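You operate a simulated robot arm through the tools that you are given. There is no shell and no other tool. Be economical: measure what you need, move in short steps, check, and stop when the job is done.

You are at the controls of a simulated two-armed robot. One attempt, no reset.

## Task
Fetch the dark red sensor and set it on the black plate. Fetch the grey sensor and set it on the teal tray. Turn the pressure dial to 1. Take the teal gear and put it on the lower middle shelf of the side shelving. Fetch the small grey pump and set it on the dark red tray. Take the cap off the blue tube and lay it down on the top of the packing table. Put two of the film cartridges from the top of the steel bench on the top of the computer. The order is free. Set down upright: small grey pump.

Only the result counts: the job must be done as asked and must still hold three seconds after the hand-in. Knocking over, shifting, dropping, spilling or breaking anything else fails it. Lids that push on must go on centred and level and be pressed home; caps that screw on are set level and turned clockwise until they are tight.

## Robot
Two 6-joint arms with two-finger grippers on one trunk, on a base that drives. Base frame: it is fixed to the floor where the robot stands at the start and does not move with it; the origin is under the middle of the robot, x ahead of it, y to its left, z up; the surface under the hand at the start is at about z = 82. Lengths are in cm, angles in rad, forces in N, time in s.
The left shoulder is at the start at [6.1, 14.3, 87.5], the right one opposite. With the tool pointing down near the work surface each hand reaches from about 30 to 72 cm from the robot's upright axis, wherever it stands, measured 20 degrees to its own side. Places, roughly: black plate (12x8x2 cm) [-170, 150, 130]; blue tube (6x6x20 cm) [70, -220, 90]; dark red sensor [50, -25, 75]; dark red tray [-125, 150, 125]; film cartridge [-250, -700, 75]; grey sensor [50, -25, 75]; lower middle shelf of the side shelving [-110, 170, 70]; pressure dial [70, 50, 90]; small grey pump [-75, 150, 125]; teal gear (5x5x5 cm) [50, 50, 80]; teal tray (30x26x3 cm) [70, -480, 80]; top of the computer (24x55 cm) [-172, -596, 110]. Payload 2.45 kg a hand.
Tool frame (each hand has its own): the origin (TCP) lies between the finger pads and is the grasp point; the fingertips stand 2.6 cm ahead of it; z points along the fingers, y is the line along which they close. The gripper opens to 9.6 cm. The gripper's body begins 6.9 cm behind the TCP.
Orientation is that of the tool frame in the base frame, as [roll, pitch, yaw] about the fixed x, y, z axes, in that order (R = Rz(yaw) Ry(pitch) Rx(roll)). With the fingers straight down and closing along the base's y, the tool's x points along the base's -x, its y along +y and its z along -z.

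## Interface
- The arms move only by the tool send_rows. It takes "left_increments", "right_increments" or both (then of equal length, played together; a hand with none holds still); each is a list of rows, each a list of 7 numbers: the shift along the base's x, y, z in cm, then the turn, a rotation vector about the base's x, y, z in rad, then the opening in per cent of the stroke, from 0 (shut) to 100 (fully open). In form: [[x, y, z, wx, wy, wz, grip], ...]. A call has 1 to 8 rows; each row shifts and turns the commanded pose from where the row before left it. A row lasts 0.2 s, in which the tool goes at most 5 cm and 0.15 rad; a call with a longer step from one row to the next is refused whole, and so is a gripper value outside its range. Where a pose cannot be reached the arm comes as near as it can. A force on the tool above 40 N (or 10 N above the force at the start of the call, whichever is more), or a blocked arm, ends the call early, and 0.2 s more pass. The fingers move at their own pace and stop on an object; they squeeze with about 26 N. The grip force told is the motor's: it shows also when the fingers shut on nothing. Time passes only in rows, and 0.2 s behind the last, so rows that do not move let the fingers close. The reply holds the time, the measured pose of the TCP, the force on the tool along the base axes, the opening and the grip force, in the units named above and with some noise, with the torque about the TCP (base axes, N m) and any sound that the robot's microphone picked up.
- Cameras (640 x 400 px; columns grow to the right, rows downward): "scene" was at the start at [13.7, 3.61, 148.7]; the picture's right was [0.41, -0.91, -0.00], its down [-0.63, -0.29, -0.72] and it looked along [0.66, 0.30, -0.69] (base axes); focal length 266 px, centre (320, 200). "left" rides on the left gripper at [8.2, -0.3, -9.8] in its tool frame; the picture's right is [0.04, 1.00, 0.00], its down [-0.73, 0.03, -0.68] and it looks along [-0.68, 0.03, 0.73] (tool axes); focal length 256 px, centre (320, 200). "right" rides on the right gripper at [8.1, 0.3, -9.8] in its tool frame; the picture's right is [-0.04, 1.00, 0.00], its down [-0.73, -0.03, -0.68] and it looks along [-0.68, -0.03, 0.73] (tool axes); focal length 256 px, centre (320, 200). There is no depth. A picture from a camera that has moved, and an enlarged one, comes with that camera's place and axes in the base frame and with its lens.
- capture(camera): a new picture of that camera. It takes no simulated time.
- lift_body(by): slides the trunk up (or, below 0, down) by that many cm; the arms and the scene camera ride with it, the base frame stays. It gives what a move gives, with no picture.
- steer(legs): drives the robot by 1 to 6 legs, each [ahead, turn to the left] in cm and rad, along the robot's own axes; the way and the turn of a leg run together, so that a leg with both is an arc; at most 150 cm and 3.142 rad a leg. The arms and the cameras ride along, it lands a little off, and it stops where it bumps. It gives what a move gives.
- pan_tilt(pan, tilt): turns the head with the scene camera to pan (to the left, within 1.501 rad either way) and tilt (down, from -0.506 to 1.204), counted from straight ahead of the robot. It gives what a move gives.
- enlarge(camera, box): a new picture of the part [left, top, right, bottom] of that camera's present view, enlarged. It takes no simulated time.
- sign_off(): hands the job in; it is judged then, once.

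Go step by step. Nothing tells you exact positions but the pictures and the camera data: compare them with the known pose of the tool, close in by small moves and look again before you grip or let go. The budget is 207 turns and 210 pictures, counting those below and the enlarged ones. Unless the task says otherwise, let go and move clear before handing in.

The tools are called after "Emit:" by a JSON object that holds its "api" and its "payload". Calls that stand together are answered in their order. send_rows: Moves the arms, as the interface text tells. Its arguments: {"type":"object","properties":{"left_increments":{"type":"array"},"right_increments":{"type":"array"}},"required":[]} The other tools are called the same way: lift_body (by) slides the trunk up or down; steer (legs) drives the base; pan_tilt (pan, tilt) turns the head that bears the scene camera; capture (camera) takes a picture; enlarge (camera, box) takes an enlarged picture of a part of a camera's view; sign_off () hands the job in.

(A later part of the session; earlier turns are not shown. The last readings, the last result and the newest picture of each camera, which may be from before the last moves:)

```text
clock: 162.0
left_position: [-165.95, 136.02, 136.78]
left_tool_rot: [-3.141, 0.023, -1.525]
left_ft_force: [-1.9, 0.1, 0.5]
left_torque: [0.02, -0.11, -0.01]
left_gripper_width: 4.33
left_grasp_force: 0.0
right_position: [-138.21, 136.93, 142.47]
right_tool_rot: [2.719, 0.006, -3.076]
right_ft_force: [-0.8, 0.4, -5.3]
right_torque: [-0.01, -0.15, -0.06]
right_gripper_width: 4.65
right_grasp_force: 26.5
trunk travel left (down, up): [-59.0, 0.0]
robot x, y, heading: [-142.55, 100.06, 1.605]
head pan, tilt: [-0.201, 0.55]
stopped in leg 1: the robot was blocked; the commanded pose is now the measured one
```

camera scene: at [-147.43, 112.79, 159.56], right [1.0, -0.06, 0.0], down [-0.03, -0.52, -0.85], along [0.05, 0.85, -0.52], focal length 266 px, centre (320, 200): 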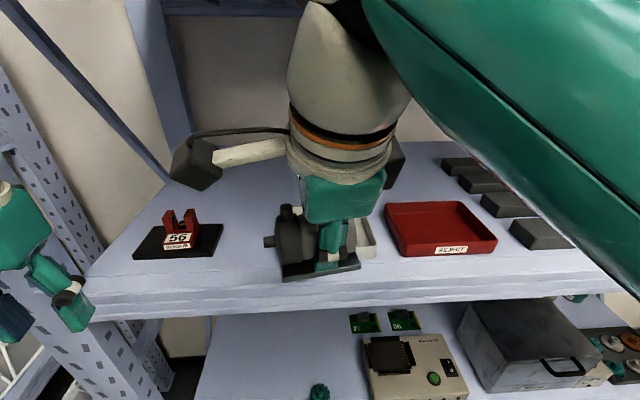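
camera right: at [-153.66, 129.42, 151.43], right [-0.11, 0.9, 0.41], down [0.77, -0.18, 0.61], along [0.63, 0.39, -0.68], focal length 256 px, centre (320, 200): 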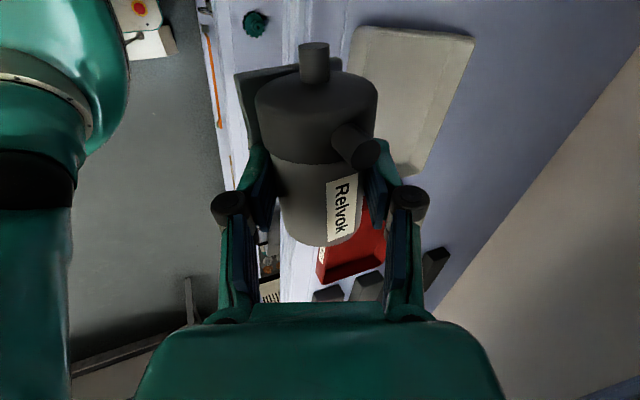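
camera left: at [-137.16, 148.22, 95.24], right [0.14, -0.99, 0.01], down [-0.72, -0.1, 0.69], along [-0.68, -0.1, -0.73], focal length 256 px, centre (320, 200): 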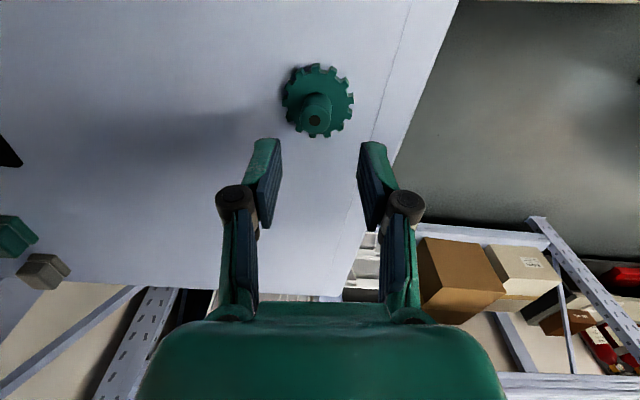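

Emit:
{"api": "send_rows", "payload": {"right_increments": [[3.7, 0, 0, 0, 0, 0, 15], [3.7, 0, 0, 0, 0, 0, 15], [3.7, 0, 0, 0, 0, 0, 15], [3.8, 0, 0, 0, 0, 0, 15], [0, 4, 0, 0, 0, 0, 15], [0, 4, 0, 0, 0, 0, 15], [0, 3, 0, 0, 0, 0, 15]]}}

Emit:
{"api": "capture", "payload": {"camera": "right"}}

Emit:
{"api": "capture", "payload": {"camera": "scene"}}

```text
clock: 163.8
left_position: [-165.58, 133.34, 137.25]
left_tool_rot: [-3.142, 0.041, -1.53]
left_ft_force: [0.1, 0.2, -0.4]
left_torque: [-0.05, -0.01, 0.04]
left_gripper_width: 4.31
left_grasp_force: 0.1
right_position: [-123.1, 144.03, 143.29]
right_tool_rot: [2.702, 0.005, -3.066]
right_ft_force: [0.2, 1.0, -4.3]
right_torque: [-0.03, -0.01, 0.04]
right_gripper_width: 4.65
right_grasp_force: 26.3
trunk travel left (down, up): [-59.0, 0.0]
robot x, y, heading: [-142.74, 99.8, 1.598]
head pan, tilt: [-0.201, 0.55]
stopped in row 7 (right hand): the arm was blocked; the commanded pose is now the measured one
```

```text
118 pictures are left
camera right: at [-131.06, 139.61, 152.23], right [-0.03, 0.9, 0.43], down [0.75, -0.26, 0.6], along [0.66, 0.34, -0.67], focal length 256 px, centre (320, 200)
```

right: 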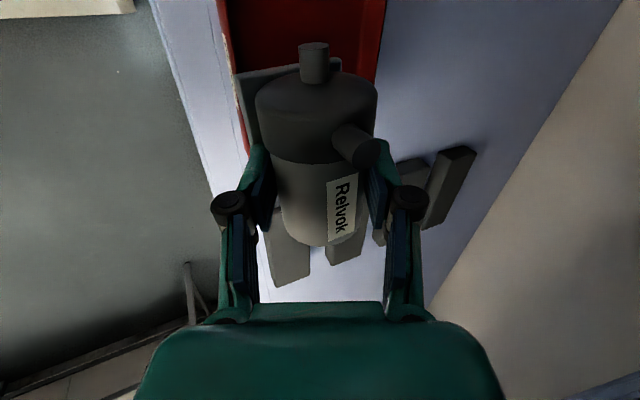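

```text
117 pictures are left
camera scene: at [-141.27, 107.77, 160.16], right [0.99, -0.17, -0.01], down [-0.09, -0.47, -0.88], along [0.15, 0.86, -0.48], focal length 266 px, centre (320, 200)
```

scene: 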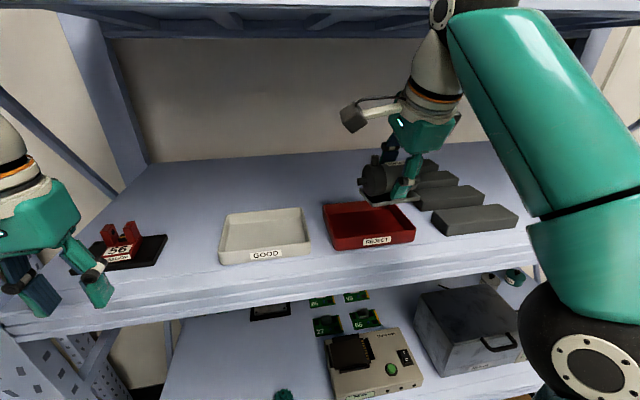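

The wrist touched the upper beam because the hand was too high (143). Back out, lower to ~139, and look again.

Emit:
{"api": "send_rows", "payload": {"right_increments": [[0, -3, -0.5, 0, 0, 0, 15], [0, -3, -1, 0, 0, 0, 15], [0, 0, -1.5, 0, 0, 0, 15], [0, 0, -1, 0, 0, 0, 15]]}}

Emit:
{"api": "capture", "payload": {"camera": "scene"}}

Emit:
{"api": "capture", "payload": {"camera": "right"}}

```text
clock: 164.8
left_position: [-165.52, 137.3, 136.22]
left_tool_rot: [3.138, 0.011, -1.53]
left_ft_force: [-0.1, 1.8, 0.1]
left_torque: [-0.12, 0.0, -0.04]
left_gripper_width: 4.34
left_grasp_force: 0.0
right_position: [-123.26, 142.98, 137.92]
right_tool_rot: [2.741, 0.007, -3.069]
right_ft_force: [-0.4, 0.9, -5.7]
right_torque: [-0.07, -0.04, 0.01]
right_gripper_width: 4.66
right_grasp_force: 26.4
trunk travel left (down, up): [-59.0, 0.0]
robot x, y, heading: [-142.65, 99.67, 1.603]
head pan, tilt: [-0.201, 0.55]
```

```text
116 pictures are left
camera scene: at [-141.24, 115.08, 159.58], right [0.99, -0.17, 0.0], down [-0.09, -0.51, -0.85], along [0.15, 0.84, -0.52], focal length 266 px, centre (320, 200)
```

scene: 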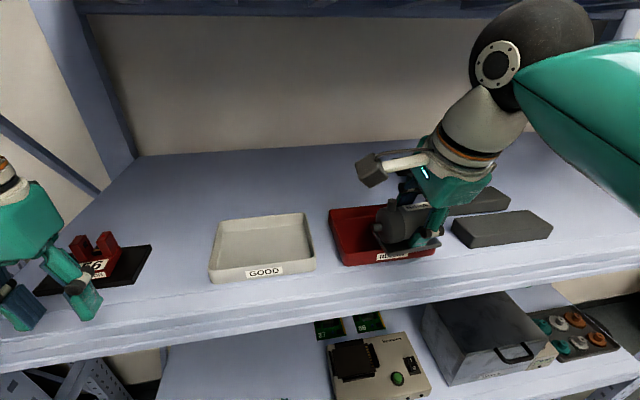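

```text
115 pictures are left
camera right: at [-131.09, 138.9, 146.75], right [-0.03, 0.92, 0.39], down [0.75, -0.24, 0.62], along [0.66, 0.31, -0.68], focal length 256 px, centre (320, 200)
```

right: 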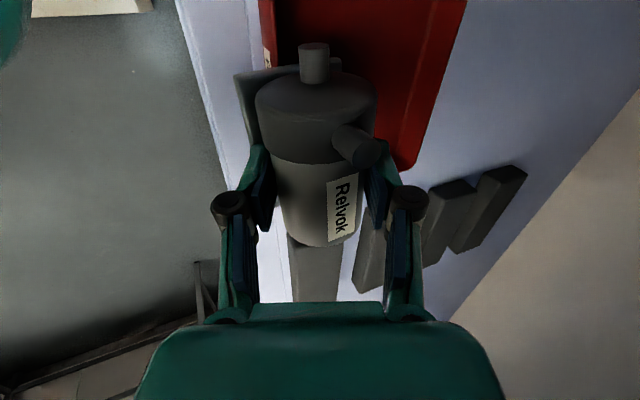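

Emit:
{"api": "send_rows", "payload": {"right_increments": [[0, 0, 1.1, 0, 0, 0, 15], [0, 2.5, 0, 0, 0, 0, 15], [0, 2.5, 0, 0, 0, 0, 15], [0, 1.2, 0, 0, 0, 0, 15]]}}

Emit:
{"api": "capture", "payload": {"camera": "scene"}}

Emit:
{"api": "capture", "payload": {"camera": "right"}}

```text
clock: 165.8
left_position: [-165.51, 137.36, 136.33]
left_tool_rot: [3.14, 0.013, -1.529]
left_ft_force: [-0.7, 0.2, -0.4]
left_torque: [-0.02, 0.01, -0.02]
left_gripper_width: 4.33
left_grasp_force: 0.0
right_position: [-123.07, 149.29, 138.97]
right_tool_rot: [2.739, 0.004, -3.071]
right_ft_force: [0.2, 0.0, -4.9]
right_torque: [-0.03, -0.03, 0.02]
right_gripper_width: 4.65
right_grasp_force: 25.7
trunk travel left (down, up): [-59.0, 0.0]
robot x, y, heading: [-142.76, 99.78, 1.596]
head pan, tilt: [-0.201, 0.55]
```

```text
114 pictures are left
camera scene: at [-141.24, 115.11, 159.56], right [0.99, -0.17, 0.0], down [-0.09, -0.52, -0.85], along [0.15, 0.84, -0.52], focal length 266 px, centre (320, 200)
```

scene: 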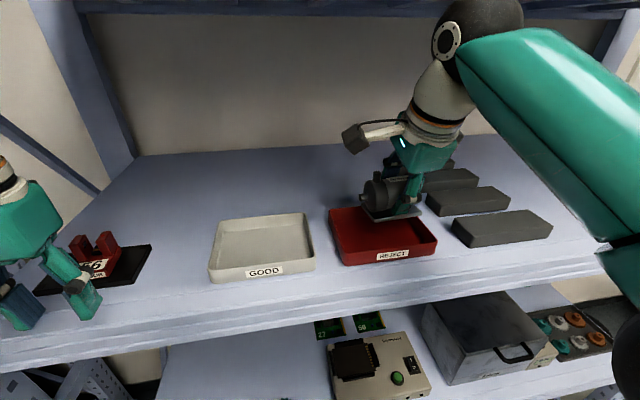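

```text
113 pictures are left
camera right: at [-131.03, 145.19, 147.9], right [-0.03, 0.92, 0.39], down [0.75, -0.24, 0.62], along [0.66, 0.31, -0.68], focal length 256 px, centre (320, 200)
```

right: 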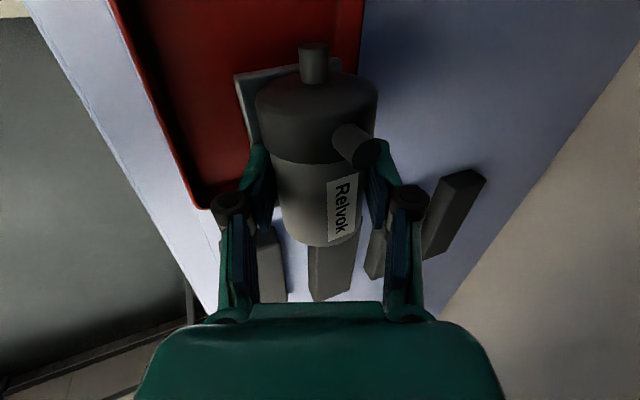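

Emit:
{"api": "send_rows", "payload": {"right_increments": [[-0.5, -0.2, -1, 0, 0, 0, 15], [0, 0, -1, 0, 0, 0, 15], [0, 0, -0.8, 0, 0, 0, 15], [0, 0, -0.5, 0, 0, 0, 15]]}}

Emit:
{"api": "capture", "payload": {"camera": "scene"}}

```text
clock: 166.8
left_position: [-165.54, 137.25, 136.28]
left_tool_rot: [3.138, 0.012, -1.529]
left_ft_force: [-0.8, 0.2, 0.0]
left_torque: [-0.04, 0.0, 0.01]
left_gripper_width: 4.33
left_grasp_force: 0.0
right_position: [-123.67, 148.98, 135.72]
right_tool_rot: [2.739, 0.006, -3.07]
right_ft_force: [0.4, 0.8, -4.6]
right_torque: [-0.04, -0.01, -0.02]
right_gripper_width: 4.65
right_grasp_force: 26.0
trunk travel left (down, up): [-59.0, 0.0]
robot x, y, heading: [-142.51, 99.65, 1.598]
head pan, tilt: [-0.201, 0.55]
```

```text
112 pictures are left
camera scene: at [-141.21, 115.07, 159.56], right [0.99, -0.17, 0.0], down [-0.09, -0.52, -0.85], along [0.15, 0.84, -0.52], focal length 266 px, centre (320, 200)
```

scene: 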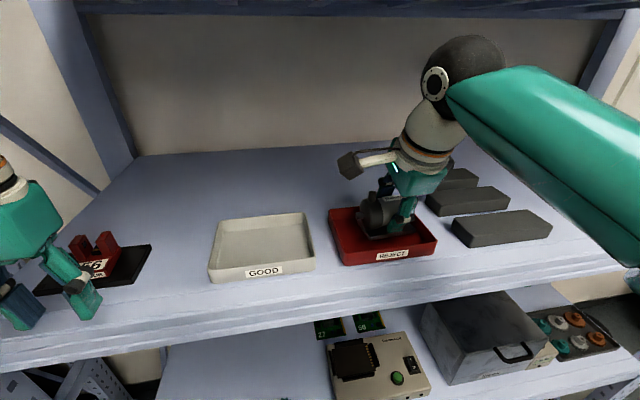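

Emit:
{"api": "send_rows", "payload": {"right_increments": [[0, 0, -0.3, 0, 0, 0, 15], [0, 0, -0.3, 0, 0, 0, 15], [0, 0, -0.25, 0, 0, 0, 15]]}}

Emit:
{"api": "enlarge", "payload": {"camera": "scene", "box": [310, 150, 470, 280]}}

```text
clock: 167.6
left_position: [-165.51, 137.27, 136.4]
left_tool_rot: [3.139, 0.012, -1.528]
left_ft_force: [0.5, -0.7, 0.4]
left_torque: [-0.02, -0.01, -0.03]
left_gripper_width: 4.31
left_grasp_force: 0.0
right_position: [-123.53, 148.96, 135.04]
right_tool_rot: [2.733, 0.006, -3.072]
right_ft_force: [-0.6, 0.1, 4.7]
right_torque: [0.25, 0.42, -0.06]
right_gripper_width: 4.65
right_grasp_force: 25.8
trunk travel left (down, up): [-59.0, 0.0]
robot x, y, heading: [-142.37, 100.12, 1.603]
head pan, tilt: [-0.201, 0.55]
```

```text
3.08 times, centred on (390, 215) of scene
camera zoom: at [-141.24, 114.98, 159.59], right [0.99, -0.17, 0.0], down [-0.09, -0.51, -0.85], along [0.15, 0.84, -0.52], focal length 819 px, centre (105, 154)
```

zoom: 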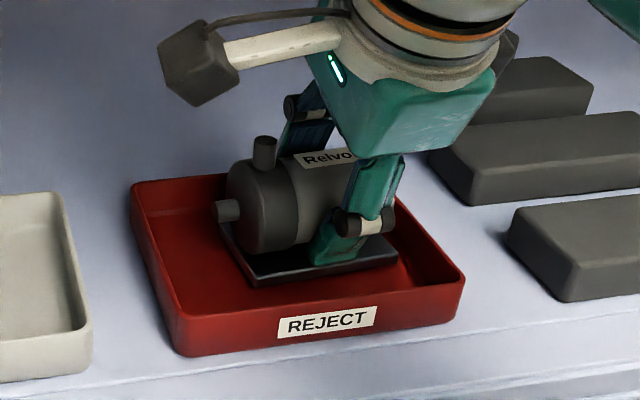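

Emit:
{"api": "send_rows", "payload": {"right_increments": [[0, 0, -0.1, 0, 0, 0, 52], [0, 0, 0.15, 0, 0, 0, 55], [0, -0.3, 0.6, 0, 0, 0, 60], [0, -0.4, 0.9, 0, 0, 0, 70], [0, -0.4, 0.9, 0, 0, 0, 80]]}}

Emit:
{"api": "enlarge", "payload": {"camera": "scene", "box": [310, 150, 470, 280]}}

```text
clock: 168.8
left_position: [-165.59, 137.18, 136.35]
left_tool_rot: [3.14, 0.012, -1.529]
left_ft_force: [0.6, -0.3, 0.6]
left_torque: [0.0, 0.04, 0.03]
left_gripper_width: 4.31
left_grasp_force: 0.1
right_position: [-123.61, 147.86, 137.29]
right_tool_rot: [2.738, 0.007, -3.071]
right_ft_force: [-0.3, -0.3, 0.2]
right_torque: [0.01, 0.02, 0.01]
right_gripper_width: 7.73
right_grasp_force: 0.1
trunk travel left (down, up): [-59.0, 0.0]
robot x, y, heading: [-142.63, 99.95, 1.597]
head pan, tilt: [-0.201, 0.55]
```

```text
3.08 times, centred on (390, 215) of scene
camera zoom: at [-141.24, 115.01, 159.56], right [0.99, -0.17, 0.0], down [-0.09, -0.52, -0.85], along [0.15, 0.84, -0.52], focal length 819 px, centre (105, 154)
```

zoom: 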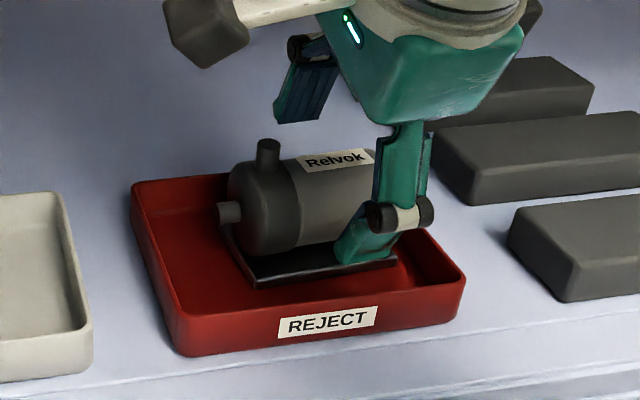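

Emit:
{"api": "send_rows", "payload": {"right_increments": [[0, -1, 2.2, 0, 0, 0, 85], [0, -2.5, 0.4, 0, 0, 0, 85], [0, -4, 0, 0, 0, 0, 85], [0, -4, 0, 0, 0, 0, 85], [0, -2.5, 0, 0, 0, 0, 85]]}}

Emit:
{"api": "capture", "payload": {"camera": "scene"}}

```text
clock: 170.0
left_position: [-165.57, 137.14, 136.28]
left_tool_rot: [3.138, 0.013, -1.528]
left_ft_force: [0.0, -0.3, 0.0]
left_torque: [0.04, 0.0, 0.01]
left_gripper_width: 4.32
left_grasp_force: 0.0
right_position: [-123.7, 133.58, 139.71]
right_tool_rot: [2.738, 0.006, -3.071]
right_ft_force: [0.8, -0.2, 0.7]
right_torque: [0.0, 0.03, 0.03]
right_gripper_width: 8.19
right_grasp_force: 0.0
trunk travel left (down, up): [-59.0, 0.0]
robot x, y, heading: [-143.02, 99.77, 1.599]
head pan, tilt: [-0.201, 0.55]
```

```text
109 pictures are left
camera scene: at [-141.22, 114.93, 159.57], right [0.99, -0.17, 0.0], down [-0.09, -0.51, -0.85], along [0.15, 0.84, -0.52], focal length 266 px, centre (320, 200)
```

scene: 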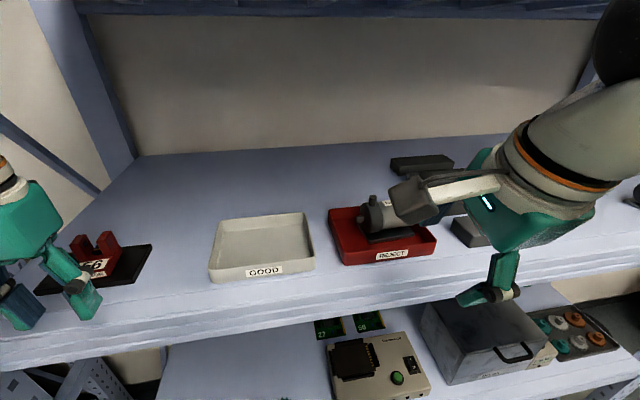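

Pump stands upright in the red tray. Back away, restore the right hand to pointing down, and head back to the bench.

Emit:
{"api": "steer", "payload": {"legs": [[-12, 0]]}}

Emit:
{"api": "send_rows", "payload": {"right_increments": [[0, 0, 0, 0, -0.0575, 0.134, 85], [0, 0, 0, 0, -0.0575, 0.134, 85], [0, 0, 0, 0, -0.0575, 0.134, 85], [0, 0, 0, 0, -0.0575, 0.134, 85], [0, 0, 0, 0, -0.0575, 0.134, 85], [0, 0, 0, 0, -0.0575, 0.134, 85], [0, 0, 0, 0, -0.0575, 0.134, 85], [0, 0, 0, 0, -0.0575, 0.134, 85]]}}

Emit:
{"api": "send_rows", "payload": {"right_increments": [[0, 0, -1, 0, -0.0528, 0.123, 85], [0, 0, -1, 0, -0.0528, 0.123, 85], [0, 0, -1, 0, -0.0528, 0.123, 85], [0, 0, -1, -0.134, 0, 0, 85], [0, 0, -1, -0.134, 0, 0, 85], [0, 0, -1, -0.134, 0, 0, 85]]}}

Emit:
{"api": "steer", "payload": {"legs": [[0, -1.6]]}}

```text
clock: 171.2
left_position: [-165.19, 125.31, 136.28]
left_tool_rot: [3.139, 0.012, -1.527]
left_ft_force: [-1.4, -0.1, 0.2]
left_torque: [0.04, 0.03, -0.01]
left_gripper_width: 4.3
left_grasp_force: 0.0
right_position: [-123.21, 121.73, 139.76]
right_tool_rot: [2.738, 0.006, -3.071]
right_ft_force: [0.2, 1.2, 0.4]
right_torque: [0.04, 0.05, 0.01]
right_gripper_width: 8.16
right_grasp_force: 0.0
trunk travel left (down, up): [-59.0, 0.0]
robot x, y, heading: [-142.46, 87.93, 1.601]
head pan, tilt: [-0.201, 0.55]
```

```text
clock: 173.0
left_position: [-165.1, 125.3, 136.42]
left_tool_rot: [3.139, 0.012, -1.527]
left_ft_force: [-0.3, 0.0, 0.2]
left_torque: [0.01, -0.02, 0.02]
left_gripper_width: 4.32
left_grasp_force: 0.0
right_position: [-123.32, 121.84, 139.75]
right_tool_rot: [3.007, 0.359, -1.927]
right_ft_force: [-0.1, 0.9, -0.3]
right_torque: [0.04, 0.01, -0.02]
right_gripper_width: 8.16
right_grasp_force: 0.1
trunk travel left (down, up): [-59.0, 0.0]
robot x, y, heading: [-142.4, 87.92, 1.6]
head pan, tilt: [-0.201, 0.55]
```

```text
clock: 174.4
left_position: [-165.28, 125.48, 136.22]
left_tool_rot: [3.14, 0.013, -1.529]
left_ft_force: [0.6, 0.9, -1.0]
left_torque: [-0.02, 0.01, -0.03]
left_gripper_width: 4.31
left_grasp_force: 0.0
right_position: [-123.18, 122.09, 133.9]
right_tool_rot: [-3.138, -0.022, -1.502]
right_ft_force: [-0.2, 0.7, -0.5]
right_torque: [0.0, 0.01, 0.0]
right_gripper_width: 8.14
right_grasp_force: 0.1
trunk travel left (down, up): [-59.0, 0.0]
robot x, y, heading: [-142.61, 87.72, 1.603]
head pan, tilt: [-0.201, 0.55]
```

```text
clock: 178.3
left_position: [-109.76, 117.33, 136.49]
left_tool_rot: [3.136, 0.012, -2.906]
left_ft_force: [1.5, -0.2, 0.6]
left_torque: [0.07, 0.04, 0.0]
left_gripper_width: 4.32
left_grasp_force: 0.0
right_position: [-105.1, 75.47, 133.79]
right_tool_rot: [3.139, -0.021, -2.882]
right_ft_force: [0.5, -1.1, -0.2]
right_torque: [0.03, 0.01, 0.0]
right_gripper_width: 8.17
right_grasp_force: 0.1
trunk travel left (down, up): [-59.0, 0.0]
robot x, y, heading: [-142.92, 92.47, 0.2]
head pan, tilt: [-0.201, 0.55]
stopped in leg 1: the robot was blocked; the commanded pose is now the measured one
```

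Emit:
{"api": "steer", "payload": {"legs": [[0, -0.21], [131, 0]]}}

Emit:
{"api": "lift_body", "payload": {"by": -9}}

Emit:
{"api": "steer", "payload": {"legs": [[0, -1.571]]}}

```text
clock: 185.9
left_position: [25.71, 110.38, 136.46]
left_tool_rot: [3.14, 0.013, -3.098]
left_ft_force: [-0.1, 0.3, 0.7]
left_torque: [-0.02, 0.04, 0.0]
left_gripper_width: 4.32
left_grasp_force: 0.1
right_position: [22.21, 68.38, 133.87]
right_tool_rot: [-3.14, -0.021, -3.076]
right_ft_force: [0.7, 0.6, -0.3]
right_torque: [0.02, 0.05, -0.01]
right_gripper_width: 8.18
right_grasp_force: 0.1
trunk travel left (down, up): [-59.0, 0.0]
robot x, y, heading: [-11.75, 91.76, 0.009]
head pan, tilt: [-0.201, 0.55]
```

```text
clock: 187.1
left_position: [25.44, 110.39, 127.43]
left_tool_rot: [3.139, 0.014, -3.098]
left_ft_force: [1.3, -0.1, 0.1]
left_torque: [0.03, -0.01, 0.01]
left_gripper_width: 4.31
left_grasp_force: 0.1
right_position: [22.11, 68.48, 124.88]
right_tool_rot: [-3.14, -0.019, -3.073]
right_ft_force: [-0.2, 0.9, 0.4]
right_torque: [0.01, -0.02, -0.01]
right_gripper_width: 8.16
right_grasp_force: 0.1
trunk travel left (down, up): [-50.0, 9.0]
robot x, y, heading: [-12.01, 91.79, 0.0]
head pan, tilt: [-0.201, 0.55]
```

```text
clock: 191.0
left_position: [14.45, 58.98, 127.58]
left_tool_rot: [3.138, 0.014, 1.844]
left_ft_force: [-0.8, -0.2, 0.4]
left_torque: [0.06, -0.05, 0.04]
left_gripper_width: 4.33
left_grasp_force: 0.0
right_position: [-26.94, 52.7, 124.89]
right_tool_rot: [3.141, -0.021, 1.867]
right_ft_force: [-0.3, -0.5, -1.1]
right_torque: [0.05, -0.03, 0.0]
right_gripper_width: 8.13
right_grasp_force: 0.0
trunk travel left (down, up): [-50.0, 9.0]
robot x, y, heading: [-7.94, 92.62, -1.357]
head pan, tilt: [-0.201, 0.55]
stopped in leg 1: the robot was blocked; the commanded pose is now the measured one
```

Emit:
{"api": "steer", "payload": {"legs": [[0, -0.28], [114, 0]]}}

Emit:
{"api": "steer", "payload": {"legs": [[0, 1.64]]}}

```text
clock: 197.8
left_position: [-3.7, -58.97, 127.66]
left_tool_rot: [3.141, 0.015, 1.556]
left_ft_force: [-0.4, 0.7, -0.6]
left_torque: [0.0, 0.0, 0.01]
left_gripper_width: 4.36
left_grasp_force: 0.1
right_position: [-45.51, -53.3, 124.93]
right_tool_rot: [-3.139, -0.02, 1.58]
right_ft_force: [-0.2, -0.5, 0.6]
right_torque: [-0.02, 0.01, -0.01]
right_gripper_width: 8.15
right_grasp_force: 0.0
trunk travel left (down, up): [-50.0, 9.0]
robot x, y, heading: [-15.43, -20.28, -1.648]
head pan, tilt: [-0.201, 0.55]
```

```text
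clock: 201.8
left_position: [24.72, -14.98, 127.6]
left_tool_rot: [-3.14, 0.017, 2.962]
left_ft_force: [0.4, 0.7, 0.9]
left_torque: [-0.06, 0.03, 0.01]
left_gripper_width: 4.32
left_grasp_force: 0.0
right_position: [11.99, -55.05, 125.23]
right_tool_rot: [-3.139, -0.021, 2.981]
right_ft_force: [0.5, 1.0, -0.8]
right_torque: [-0.06, 0.07, -0.02]
right_gripper_width: 8.14
right_grasp_force: 0.0
trunk travel left (down, up): [-50.0, 9.0]
robot x, y, heading: [-16.8, -24.3, -0.224]
head pan, tilt: [-0.201, 0.55]
stopped in leg 1: the robot was blocked; the commanded pose is now the measured one
```

Emit:
{"api": "steer", "payload": {"legs": [[0, 0.23], [19, 0]]}}

Emit:
{"api": "pan_tilt", "payload": {"pan": 0, "tilt": 0.9}}

Emit:
{"api": "capture", "payload": {"camera": "scene"}}

Emit:
{"api": "capture", "payload": {"camera": "right"}}

```text
clock: 204.3
left_position: [40.34, -5.86, 127.53]
left_tool_rot: [3.14, 0.015, -3.093]
left_ft_force: [0.6, 0.4, 0.2]
left_torque: [-0.01, 0.02, 0.02]
left_gripper_width: 4.31
left_grasp_force: 0.3
right_position: [37.08, -47.86, 124.99]
right_tool_rot: [-3.139, -0.02, -3.07]
right_ft_force: [0.8, 0.7, -0.5]
right_torque: [0.0, -0.01, 0.0]
right_gripper_width: 8.15
right_grasp_force: 0.2
trunk travel left (down, up): [-50.0, 9.0]
robot x, y, heading: [2.29, -24.39, 0.011]
head pan, tilt: [-0.201, 0.55]
```

```text
clock: 205.1
left_position: [40.15, -5.82, 127.73]
left_tool_rot: [3.141, 0.016, -3.092]
left_ft_force: [0.4, 0.5, 0.2]
left_torque: [0.03, -0.01, -0.03]
left_gripper_width: 4.32
left_grasp_force: 0.1
right_position: [36.95, -47.83, 125.11]
right_tool_rot: [-3.14, -0.02, -3.069]
right_ft_force: [0.4, 0.0, -0.9]
right_torque: [0.03, 0.01, -0.02]
right_gripper_width: 8.19
right_grasp_force: 0.1
trunk travel left (down, up): [-50.0, 9.0]
robot x, y, heading: [2.4, -24.54, 0.005]
head pan, tilt: [0.0, 0.901]
```

```text
108 pictures are left
camera scene: at [15.95, -24.24, 147.64], right [0.01, -1.0, 0.0], down [-0.78, -0.01, -0.62], along [0.62, 0.0, -0.78], focal length 266 px, centre (320, 200)
```

scene: 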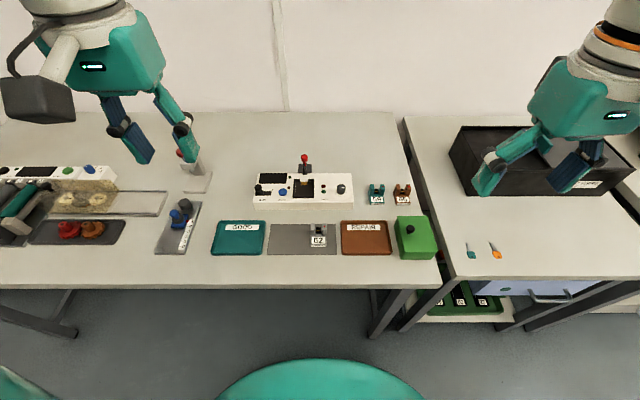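

```text
107 pictures are left
camera right: at [28.99, -48.01, 135.0], right [-0.03, 1.0, 0.0], down [0.75, 0.02, 0.66], along [0.66, 0.02, -0.75], focal length 256 px, centre (320, 200)
```

right: 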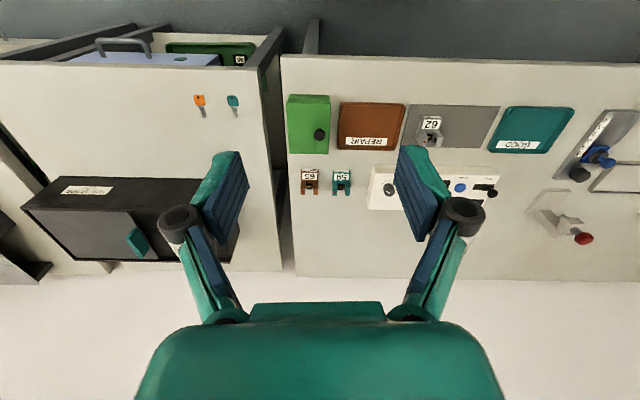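

Emit:
{"api": "send_rows", "payload": {"right_increments": [[2.1, 3.04, -3.1, 0, 0, -0.009, 75], [2.1, 3.04, -3.1, 0, 0, -0.009, 75], [2.1, 3.04, -3.1, 0, 0, -0.009, 75], [2.1, 3.04, -3.1, 0, 0, -0.009, 75], [2.1, 3.04, -3.1, 0, 0, -0.009, 75], [2.1, 3.04, -3.1, 0, 0, -0.009, 75], [2.1, 3.04, -3.1, 0, 0, -0.009, 75], [2.1, 3.04, -3.1, 0, 0, -0.009, 75]]}}

Emit:
{"api": "send_rows", "payload": {"right_increments": [[0, 0, -3, 0, 0.01, 0, 75], [0, 0, -3, 0, 0.01, 0, 75], [0, 0, -2, 0, 0, 0, 75]]}}

Emit:
{"api": "capture", "payload": {"camera": "right"}}

```text
clock: 206.9
left_position: [40.34, -5.81, 127.68]
left_tool_rot: [3.14, 0.015, -3.091]
left_ft_force: [0.3, 0.0, 0.6]
left_torque: [0.0, 0.0, 0.02]
left_gripper_width: 4.35
left_grasp_force: 0.0
right_position: [53.82, -23.53, 100.07]
right_tool_rot: [-3.139, -0.021, 3.141]
right_ft_force: [0.2, -0.3, 0.3]
right_torque: [-0.04, 0.0, -0.02]
right_gripper_width: 7.18
right_grasp_force: 0.1
trunk travel left (down, up): [-50.0, 9.0]
robot x, y, heading: [2.49, -24.51, 0.008]
head pan, tilt: [0.0, 0.901]
```

```text
clock: 207.7
left_position: [40.2, -5.96, 127.67]
left_tool_rot: [3.141, 0.015, -3.091]
left_ft_force: [-0.9, 0.0, 0.1]
left_torque: [0.04, 0.02, 0.01]
left_gripper_width: 4.33
left_grasp_force: 0.2
right_position: [54.04, -23.62, 92.13]
right_tool_rot: [-3.138, -0.043, 3.14]
right_ft_force: [0.0, -0.3, -0.2]
right_torque: [-0.01, 0.02, 0.03]
right_gripper_width: 7.21
right_grasp_force: 0.1
trunk travel left (down, up): [-50.0, 9.0]
robot x, y, heading: [1.88, -24.76, 0.013]
head pan, tilt: [0.0, 0.901]
```

```text
106 pictures are left
camera right: at [46.22, -23.13, 102.2], right [0.04, 1.0, 0.0], down [0.76, -0.03, 0.65], along [0.65, -0.03, -0.76], focal length 256 px, centre (320, 200)
```

right: 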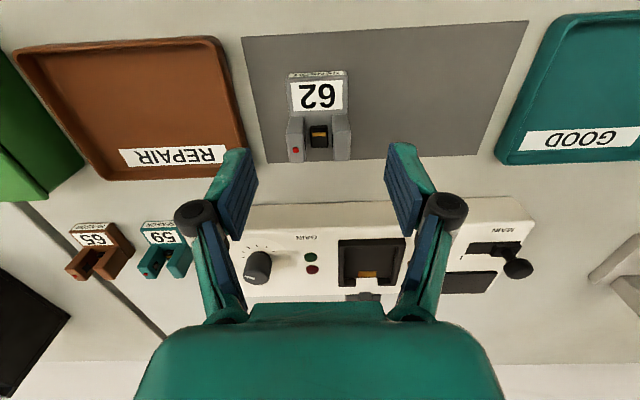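

Emit:
{"api": "send_rows", "payload": {"right_increments": [[-0.1, 0.1, -2.2, 0, -0.022, 0, 65], [-0.1, 0, -2.2, 0, -0.021, 0, 65], [0, 0, -1.4, 0, 0, 0, 65], [0, 0, -0.5, 0, 0, 0, 65]]}}

Emit:
{"api": "enlarge", "payload": {"camera": "right", "box": [180, 60, 460, 235]}}

```text
clock: 208.7
left_position: [40.2, -5.99, 127.62]
left_tool_rot: [-3.141, 0.016, -3.091]
left_ft_force: [-0.3, 0.1, -0.7]
left_torque: [-0.01, -0.01, -0.02]
left_gripper_width: 4.31
left_grasp_force: 0.0
right_position: [53.7, -23.56, 85.93]
right_tool_rot: [-3.141, 0.004, 3.139]
right_ft_force: [0.4, 0.8, 0.6]
right_torque: [0.0, -0.01, 0.0]
right_gripper_width: 6.24
right_grasp_force: 0.2
trunk travel left (down, up): [-50.0, 9.0]
robot x, y, heading: [2.12, -24.51, 0.014]
head pan, tilt: [0.0, 0.901]
```

```text
2.29 times, centred on (320, 148) of right
camera zoom: at [45.44, -23.07, 95.69], right [0.04, 1.0, 0.0], down [0.73, -0.03, 0.68], along [0.68, -0.03, -0.73], focal length 585 px, centre (320, 320)
```

zoom: 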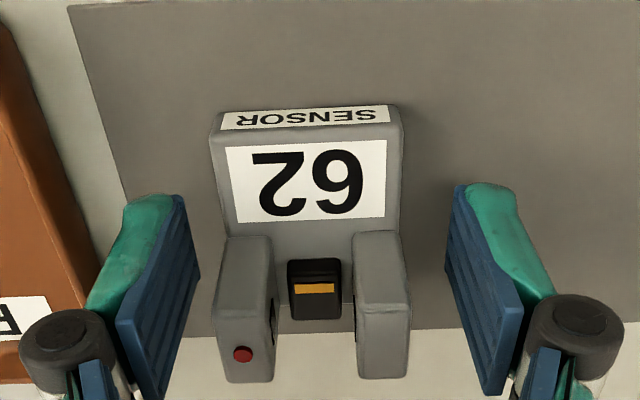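

Emit:
{"api": "send_rows", "payload": {"right_increments": [[0.1, -0.4, 0, 0, 0, 0, 65], [0, 0, 0, 0, 0, 0, 20], [0, 0, 0, 0, 0, 0, 20], [0, 0, 0, 0, 0, 0, 20]]}}

Emit:
{"api": "send_rows", "payload": {"right_increments": [[0, 0, 2, 0, 0, 0, 20], [-1, 0, 4.5, 0, 0, 0, 20], [-2, -1, 4.5, 0, 0, 0, 20], [-2.2, -3, 3.4, 0, 0, 0, 20], [-2.2, -3, 3.4, 0, 0, 0, 20], [-2.2, -3, 3.4, 0, 0, 0, 20], [-2.2, -3, 3.4, 0, 0, 0, 20], [-2.2, -3, 3.4, 0, 0, 0, 20]], "left_increments": [[0, 0, 0, 0, 0, 0, 45], [0, 0, 0, 0, 0, 0, 45], [0, 0, 0, 0, 0, 0, 45], [0, 0, 0, 0, 0, 0, 45], [0, 0, 0, 0, 0, 0, 45], [0, 0, 0, 0, 0, 0, 45], [0, 0, 0, 0, 0, 0, 45], [0, 0, 0, 0, 0, 0, 45]]}}

Emit:
{"api": "capture", "payload": {"camera": "right"}}

Emit:
{"api": "pan_tilt", "payload": {"pan": -1.2, "tilt": 0.3}}

Emit:
{"api": "capture", "payload": {"camera": "scene"}}

```text
clock: 209.7
left_position: [40.17, -5.87, 127.49]
left_tool_rot: [3.141, 0.015, -3.092]
left_ft_force: [0.9, 0.6, -0.2]
left_torque: [-0.02, -0.03, -0.01]
left_gripper_width: 4.3
left_grasp_force: 0.1
right_position: [53.71, -23.85, 85.97]
right_tool_rot: [-3.141, 0.005, 3.14]
right_ft_force: [0.3, -0.2, 1.9]
right_torque: [-0.02, 0.0, 0.05]
right_gripper_width: 4.29
right_grasp_force: 26.0
trunk travel left (down, up): [-50.0, 9.0]
robot x, y, heading: [2.47, -24.54, 0.01]
head pan, tilt: [0.0, 0.901]
```

```text
refused: row 3 steps farther than a row can; nothing moved
```

```text
104 pictures are left
camera right: at [45.48, -23.48, 95.72], right [0.04, 1.0, 0.0], down [0.73, -0.03, 0.68], along [0.68, -0.03, -0.73], focal length 256 px, centre (320, 200)
```

right: 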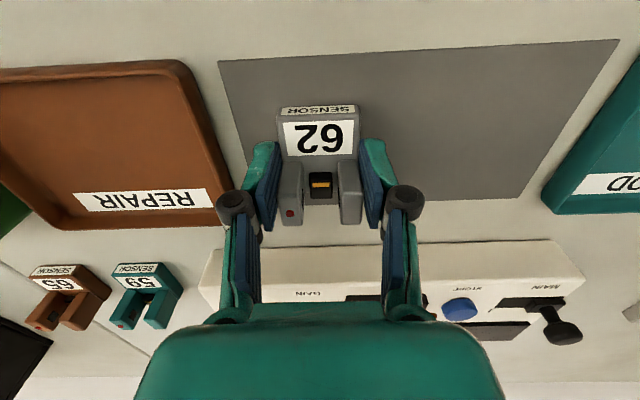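

```text
clock: 211.1
left_position: [40.14, -5.86, 127.59]
left_tool_rot: [3.141, 0.016, -3.091]
left_ft_force: [0.0, -0.2, 0.3]
left_torque: [-0.02, -0.01, 0.0]
left_gripper_width: 4.31
left_grasp_force: 0.0
right_position: [53.59, -23.95, 86.02]
right_tool_rot: [-3.14, 0.003, 3.14]
right_ft_force: [0.1, -1.1, 1.9]
right_torque: [-0.02, -0.01, -0.02]
right_gripper_width: 4.29
right_grasp_force: 25.3
trunk travel left (down, up): [-50.0, 9.0]
robot x, y, heading: [2.24, -24.61, 0.012]
head pan, tilt: [-1.201, 0.3]
```

```text
103 pictures are left
camera scene: at [11.87, -32.98, 152.86], right [-0.93, -0.37, 0.0], down [-0.11, 0.28, -0.96], along [0.35, -0.89, -0.3], focal length 266 px, centre (320, 200)
```

scene: 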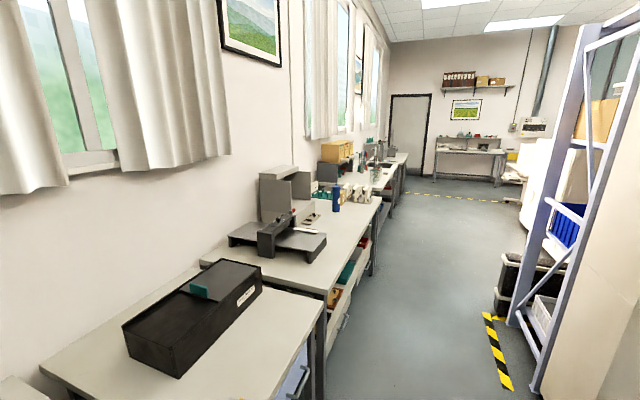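

Emit:
{"api": "send_rows", "payload": {"right_increments": [[0, 0, 2, 0, 0, 0, 20], [0, 0, 4.5, 0, 0, 0, 20], [-1.5, -1, 4.5, 0, 0, 0, 20], [-2, -2.6, 3.3, 0, 0, 0, 20], [-2, -2.6, 3.3, 0, 0, 0, 20], [-2, -2.6, 3.3, 0, 0, 0, 20], [-2, -2.6, 3.3, 0, 0, 0, 20], [-2, -2.6, 3.3, 0, 0, 0, 20]]}}

Emit:
{"api": "steer", "payload": {"legs": [[-20, 0], [0, -1.5]]}}

Emit:
{"api": "pan_tilt", "payload": {"pan": 0.2, "tilt": 0.3}}

Emit:
{"api": "capture", "payload": {"camera": "scene"}}

```text
clock: 212.9
left_position: [40.02, -6.07, 127.74]
left_tool_rot: [3.139, 0.019, -3.091]
left_ft_force: [-0.6, -0.2, -0.6]
left_torque: [-0.02, -0.02, -0.02]
left_gripper_width: 4.31
left_grasp_force: 0.0
right_position: [41.85, -37.94, 113.72]
right_tool_rot: [-3.141, 0.004, 3.138]
right_ft_force: [0.3, -0.2, 0.1]
right_torque: [0.01, -0.02, 0.0]
right_gripper_width: 4.31
right_grasp_force: 26.1
trunk travel left (down, up): [-50.0, 9.0]
robot x, y, heading: [2.41, -24.16, 0.012]
head pan, tilt: [-1.201, 0.3]
```

```text
clock: 218.7
left_position: [4.03, -61.35, 127.72]
left_tool_rot: [3.141, 0.016, 1.707]
left_ft_force: [0.1, -0.3, -0.5]
left_torque: [0.01, -0.02, -0.01]
left_gripper_width: 4.31
left_grasp_force: 0.0
right_position: [-27.73, -66.0, 113.5]
right_tool_rot: [-3.141, 0.002, 1.655]
right_ft_force: [-0.4, 0.3, -0.8]
right_torque: [0.02, -0.01, 0.01]
right_gripper_width: 4.29
right_grasp_force: 26.1
trunk travel left (down, up): [-50.0, 9.0]
robot x, y, heading: [-12.52, -25.01, -1.475]
head pan, tilt: [-1.201, 0.3]
```

```text
clock: 220.2
left_position: [4.09, -61.35, 127.73]
left_tool_rot: [3.141, 0.017, 1.705]
left_ft_force: [0.3, -0.3, 0.1]
left_torque: [0.0, 0.02, 0.0]
left_gripper_width: 4.29
left_grasp_force: 0.0
right_position: [-27.8, -65.94, 113.59]
right_tool_rot: [-3.14, 0.002, 1.654]
right_ft_force: [0.2, 1.4, -0.4]
right_torque: [0.02, 0.02, -0.01]
right_gripper_width: 4.3
right_grasp_force: 25.8
trunk travel left (down, up): [-50.0, 9.0]
robot x, y, heading: [-12.38, -24.36, -1.471]
head pan, tilt: [0.201, 0.3]
```

```text
102 pictures are left
camera scene: at [-9.07, -39.42, 152.86], right [-0.96, -0.29, 0.0], down [-0.09, 0.28, -0.96], along [0.28, -0.91, -0.3], focal length 266 px, centre (320, 200)
```

scene: 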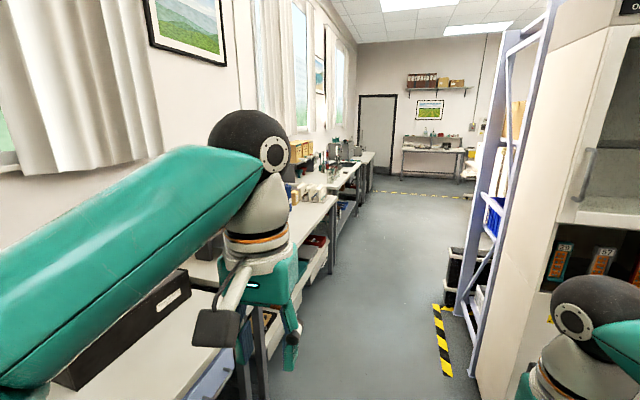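

Emit:
{"api": "steer", "payload": {"legs": [[0, -0.09], [100, 0], [80, 0]]}}

Emit:
{"api": "pan_tilt", "payload": {"pan": 1.2, "tilt": 0.5}}

Emit:
{"api": "capture", "payload": {"camera": "scene"}}

Emit:
{"api": "pan_tilt", "payload": {"pan": 0.4, "tilt": 0.4}}

Emit:
{"api": "capture", "payload": {"camera": "scene"}}

```text
clock: 229.8
left_position: [-0.69, -240.39, 127.56]
left_tool_rot: [-3.141, 0.018, 1.601]
left_ft_force: [-0.9, 0.7, 0.0]
left_torque: [0.1, 0.0, -0.02]
left_gripper_width: 4.34
left_grasp_force: 0.0
right_position: [-32.82, -241.41, 113.54]
right_tool_rot: [-3.139, 0.002, 1.548]
right_ft_force: [0.2, -0.7, -0.9]
right_torque: [0.01, 0.02, -0.01]
right_gripper_width: 4.26
right_grasp_force: 25.9
trunk travel left (down, up): [-50.0, 9.0]
robot x, y, heading: [-13.18, -202.05, -1.583]
head pan, tilt: [0.201, 0.3]
```

```text
clock: 231.1
left_position: [-0.64, -240.29, 127.7]
left_tool_rot: [-3.14, 0.018, 1.601]
left_ft_force: [-0.3, -0.7, 0.0]
left_torque: [0.0, 0.03, 0.01]
left_gripper_width: 4.35
left_grasp_force: 0.0
right_position: [-32.64, -241.44, 113.56]
right_tool_rot: [-3.14, 0.002, 1.545]
right_ft_force: [-1.1, 0.2, -0.6]
right_torque: [0.01, 0.03, -0.01]
right_gripper_width: 4.28
right_grasp_force: 25.9
trunk travel left (down, up): [-50.0, 9.0]
robot x, y, heading: [-12.83, -201.37, -1.583]
head pan, tilt: [1.201, 0.499]
```

```text
101 pictures are left
camera scene: at [-4.48, -211.24, 151.02], right [-0.37, -0.93, 0.0], down [-0.44, 0.18, -0.88], along [0.82, -0.33, -0.48], focal length 266 px, centre (320, 200)
```

scene: 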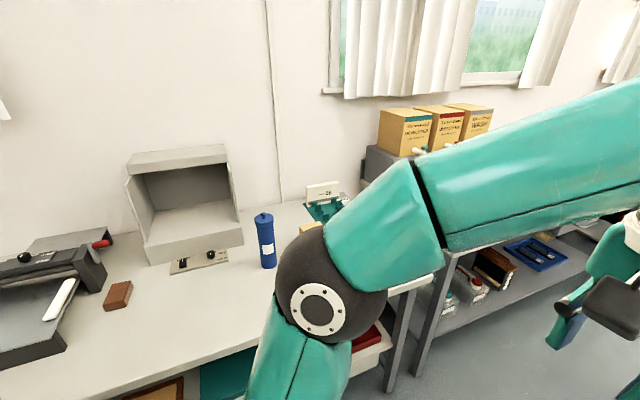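

```text
clock: 232.2
left_position: [-0.68, -240.3, 127.65]
left_tool_rot: [-3.141, 0.019, 1.598]
left_ft_force: [-0.1, 0.6, -0.5]
left_torque: [0.02, 0.02, -0.04]
left_gripper_width: 4.33
left_grasp_force: 0.1
right_position: [-32.73, -241.36, 113.6]
right_tool_rot: [-3.139, 0.002, 1.546]
right_ft_force: [0.5, 0.6, -0.7]
right_torque: [0.0, -0.03, 0.02]
right_gripper_width: 4.31
right_grasp_force: 25.6
trunk travel left (down, up): [-50.0, 9.0]
robot x, y, heading: [-12.96, -202.13, -1.575]
head pan, tilt: [0.4, 0.4]
```

```text
100 pictures are left
camera scene: at [-9.4, -216.42, 151.93], right [-0.92, -0.38, 0.0], down [-0.15, 0.36, -0.92], along [0.35, -0.85, -0.39], focal length 266 px, centre (320, 200)
```

scene: 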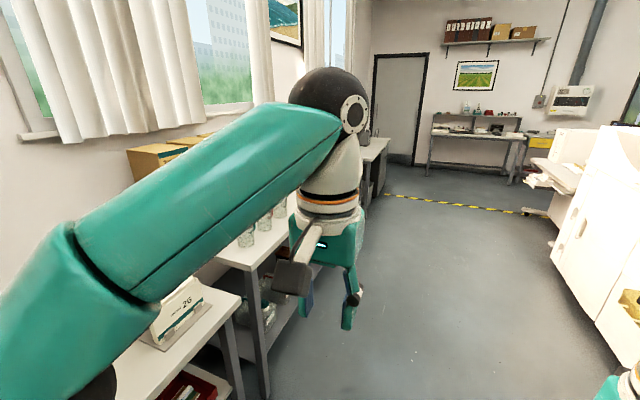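

Emit:
{"api": "steer", "payload": {"legs": [[18, 0.0], [0, 1.5]]}}

Emit:
{"api": "pan_tilt", "payload": {"pan": 0, "tilt": 0.5}}

Emit:
{"api": "capture", "payload": {"camera": "scene"}}

```text
clock: 237.8
left_position: [26.81, -212.39, 127.71]
left_tool_rot: [-3.141, 0.017, 3.055]
left_ft_force: [1.0, 0.1, 0.6]
left_torque: [0.03, 0.02, 0.02]
left_gripper_width: 4.3
left_grasp_force: 0.0
right_position: [24.2, -244.32, 113.63]
right_tool_rot: [-3.138, 0.002, 3.005]
right_ft_force: [0.4, -0.5, -1.1]
right_torque: [0.01, 0.0, 0.02]
right_gripper_width: 4.3
right_grasp_force: 26.6
trunk travel left (down, up): [-50.0, 9.0]
robot x, y, heading: [-13.12, -225.2, -0.126]
head pan, tilt: [0.4, 0.4]
```

```text
clock: 238.7
left_position: [26.67, -212.5, 127.71]
left_tool_rot: [3.139, 0.017, 3.056]
left_ft_force: [1.1, 0.3, 0.6]
left_torque: [0.01, 0.03, 0.02]
left_gripper_width: 4.3
left_grasp_force: 0.2
right_position: [24.19, -244.52, 113.56]
right_tool_rot: [-3.137, 0.002, 3.004]
right_ft_force: [-0.6, -0.2, -0.8]
right_torque: [0.04, 0.0, -0.01]
right_gripper_width: 4.3
right_grasp_force: 25.9
trunk travel left (down, up): [-50.0, 9.0]
robot x, y, heading: [-13.54, -225.16, -0.126]
head pan, tilt: [0.0, 0.499]
```

```text
99 pictures are left
camera scene: at [1.87, -227.06, 151.02], right [-0.13, -0.99, 0.0], down [-0.47, 0.06, -0.88], along [0.87, -0.11, -0.48], focal length 266 px, centre (320, 200)
```

scene: 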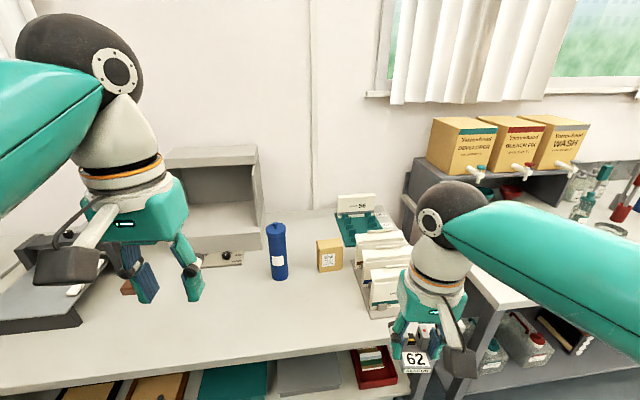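

Emit:
{"api": "enlarge", "payload": {"camera": "scene", "box": [240, 210, 320, 290]}}

Emit:
{"api": "enlarge", "payload": {"camera": "scene", "box": [120, 180, 460, 380]}}

```text
5.00 times, centred on (280, 250) of scene
camera zoom: at [1.87, -227.06, 151.02], right [-0.13, -0.99, 0.0], down [-0.47, 0.06, -0.88], along [0.87, -0.11, -0.48], focal length 1331 px, centre (520, -50)
```

zoom: 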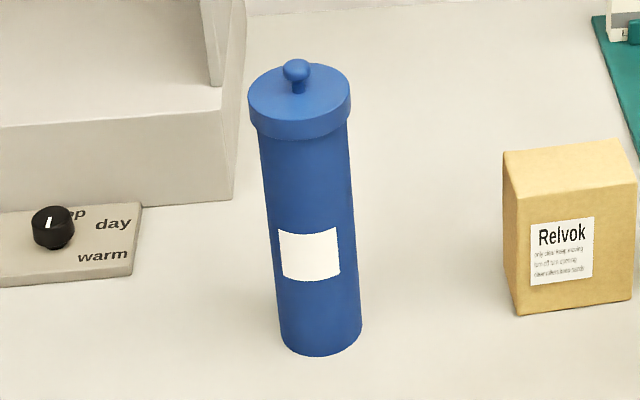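

```text
1.88 times, centred on (290, 280) of scene
camera zoom: at [1.87, -227.06, 151.02], right [-0.13, -0.99, 0.0], down [-0.47, 0.06, -0.88], along [0.87, -0.11, -0.48], focal length 501 px, centre (376, 49)
```

zoom: 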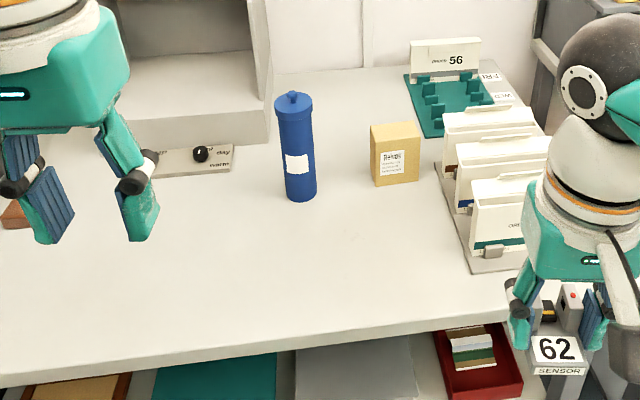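

The cap is a push-type lid with a small knob. I'll drive closer, set sensor 62 on a free spot of the packing table so the right hand can steady the tube while the left lifts the cap.

Emit:
{"api": "steer", "payload": {"legs": [[21, 0.126]]}}

Emit:
{"api": "lift_body", "payload": {"by": 9}}

Emit:
{"api": "pan_tilt", "payload": {"pan": 0, "tilt": 0.8}}

Emit:
{"api": "capture", "payload": {"camera": "scene"}}

Emit:
{"api": "capture", "payload": {"camera": "right"}}

```text
clock: 240.3
left_position: [45.57, -208.48, 127.61]
left_tool_rot: [-3.141, 0.018, -3.095]
left_ft_force: [-0.4, 0.7, 0.2]
left_torque: [-0.02, 0.03, -0.02]
left_gripper_width: 4.32
left_grasp_force: 0.0
right_position: [47.26, -240.4, 113.58]
right_tool_rot: [-3.139, 0.001, 3.134]
right_ft_force: [0.7, -0.4, 0.2]
right_torque: [-0.05, 0.01, -0.01]
right_gripper_width: 4.29
right_grasp_force: 26.6
trunk travel left (down, up): [-50.0, 9.0]
robot x, y, heading: [7.17, -226.87, 0.007]
head pan, tilt: [0.0, 0.499]
```

```text
clock: 241.6
left_position: [45.52, -208.53, 136.76]
left_tool_rot: [-3.141, 0.016, -3.098]
left_ft_force: [-0.1, -0.4, -0.1]
left_torque: [0.03, -0.02, -0.02]
left_gripper_width: 4.31
left_grasp_force: 0.1
right_position: [47.17, -240.59, 122.72]
right_tool_rot: [-3.139, 0.002, 3.136]
right_ft_force: [-0.2, 0.0, -0.5]
right_torque: [0.0, -0.01, -0.02]
right_gripper_width: 4.26
right_grasp_force: 25.7
trunk travel left (down, up): [-59.0, 0.0]
robot x, y, heading: [7.17, -226.87, 0.007]
head pan, tilt: [0.0, 0.499]
```

```text
clock: 242.4
left_position: [45.51, -208.5, 136.69]
left_tool_rot: [-3.142, 0.016, -3.097]
left_ft_force: [0.4, 0.3, 0.6]
left_torque: [0.0, 0.03, 0.01]
left_gripper_width: 4.35
left_grasp_force: 0.1
right_position: [47.17, -240.5, 122.7]
right_tool_rot: [-3.141, 0.002, 3.135]
right_ft_force: [0.1, 0.3, 0.5]
right_torque: [-0.02, 0.02, -0.02]
right_gripper_width: 4.28
right_grasp_force: 26.1
trunk travel left (down, up): [-59.0, 0.0]
robot x, y, heading: [7.48, -226.74, 0.007]
head pan, tilt: [0.0, 0.799]
```

```text
96 pictures are left
camera scene: at [21.7, -226.64, 157.43], right [0.0, -1.0, 0.0], down [-0.72, 0.0, -0.7], along [0.7, 0.0, -0.72], focal length 266 px, centre (320, 200)
```

scene: 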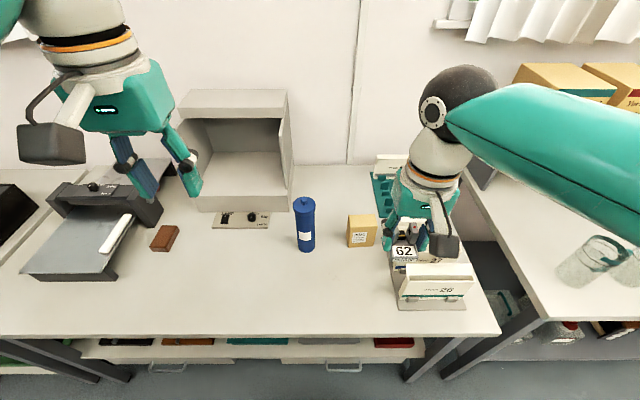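

```text
95 pictures are left
camera right: at [38.96, -239.99, 132.33], right [0.05, 1.0, 0.0], down [0.73, -0.03, 0.68], along [0.68, -0.03, -0.73], focal length 256 px, centre (320, 200)
```

right: 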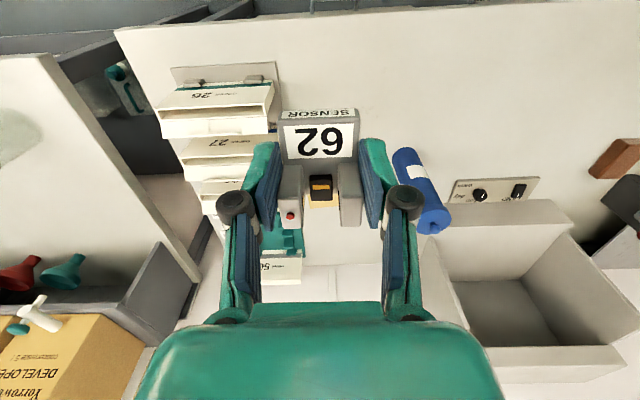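

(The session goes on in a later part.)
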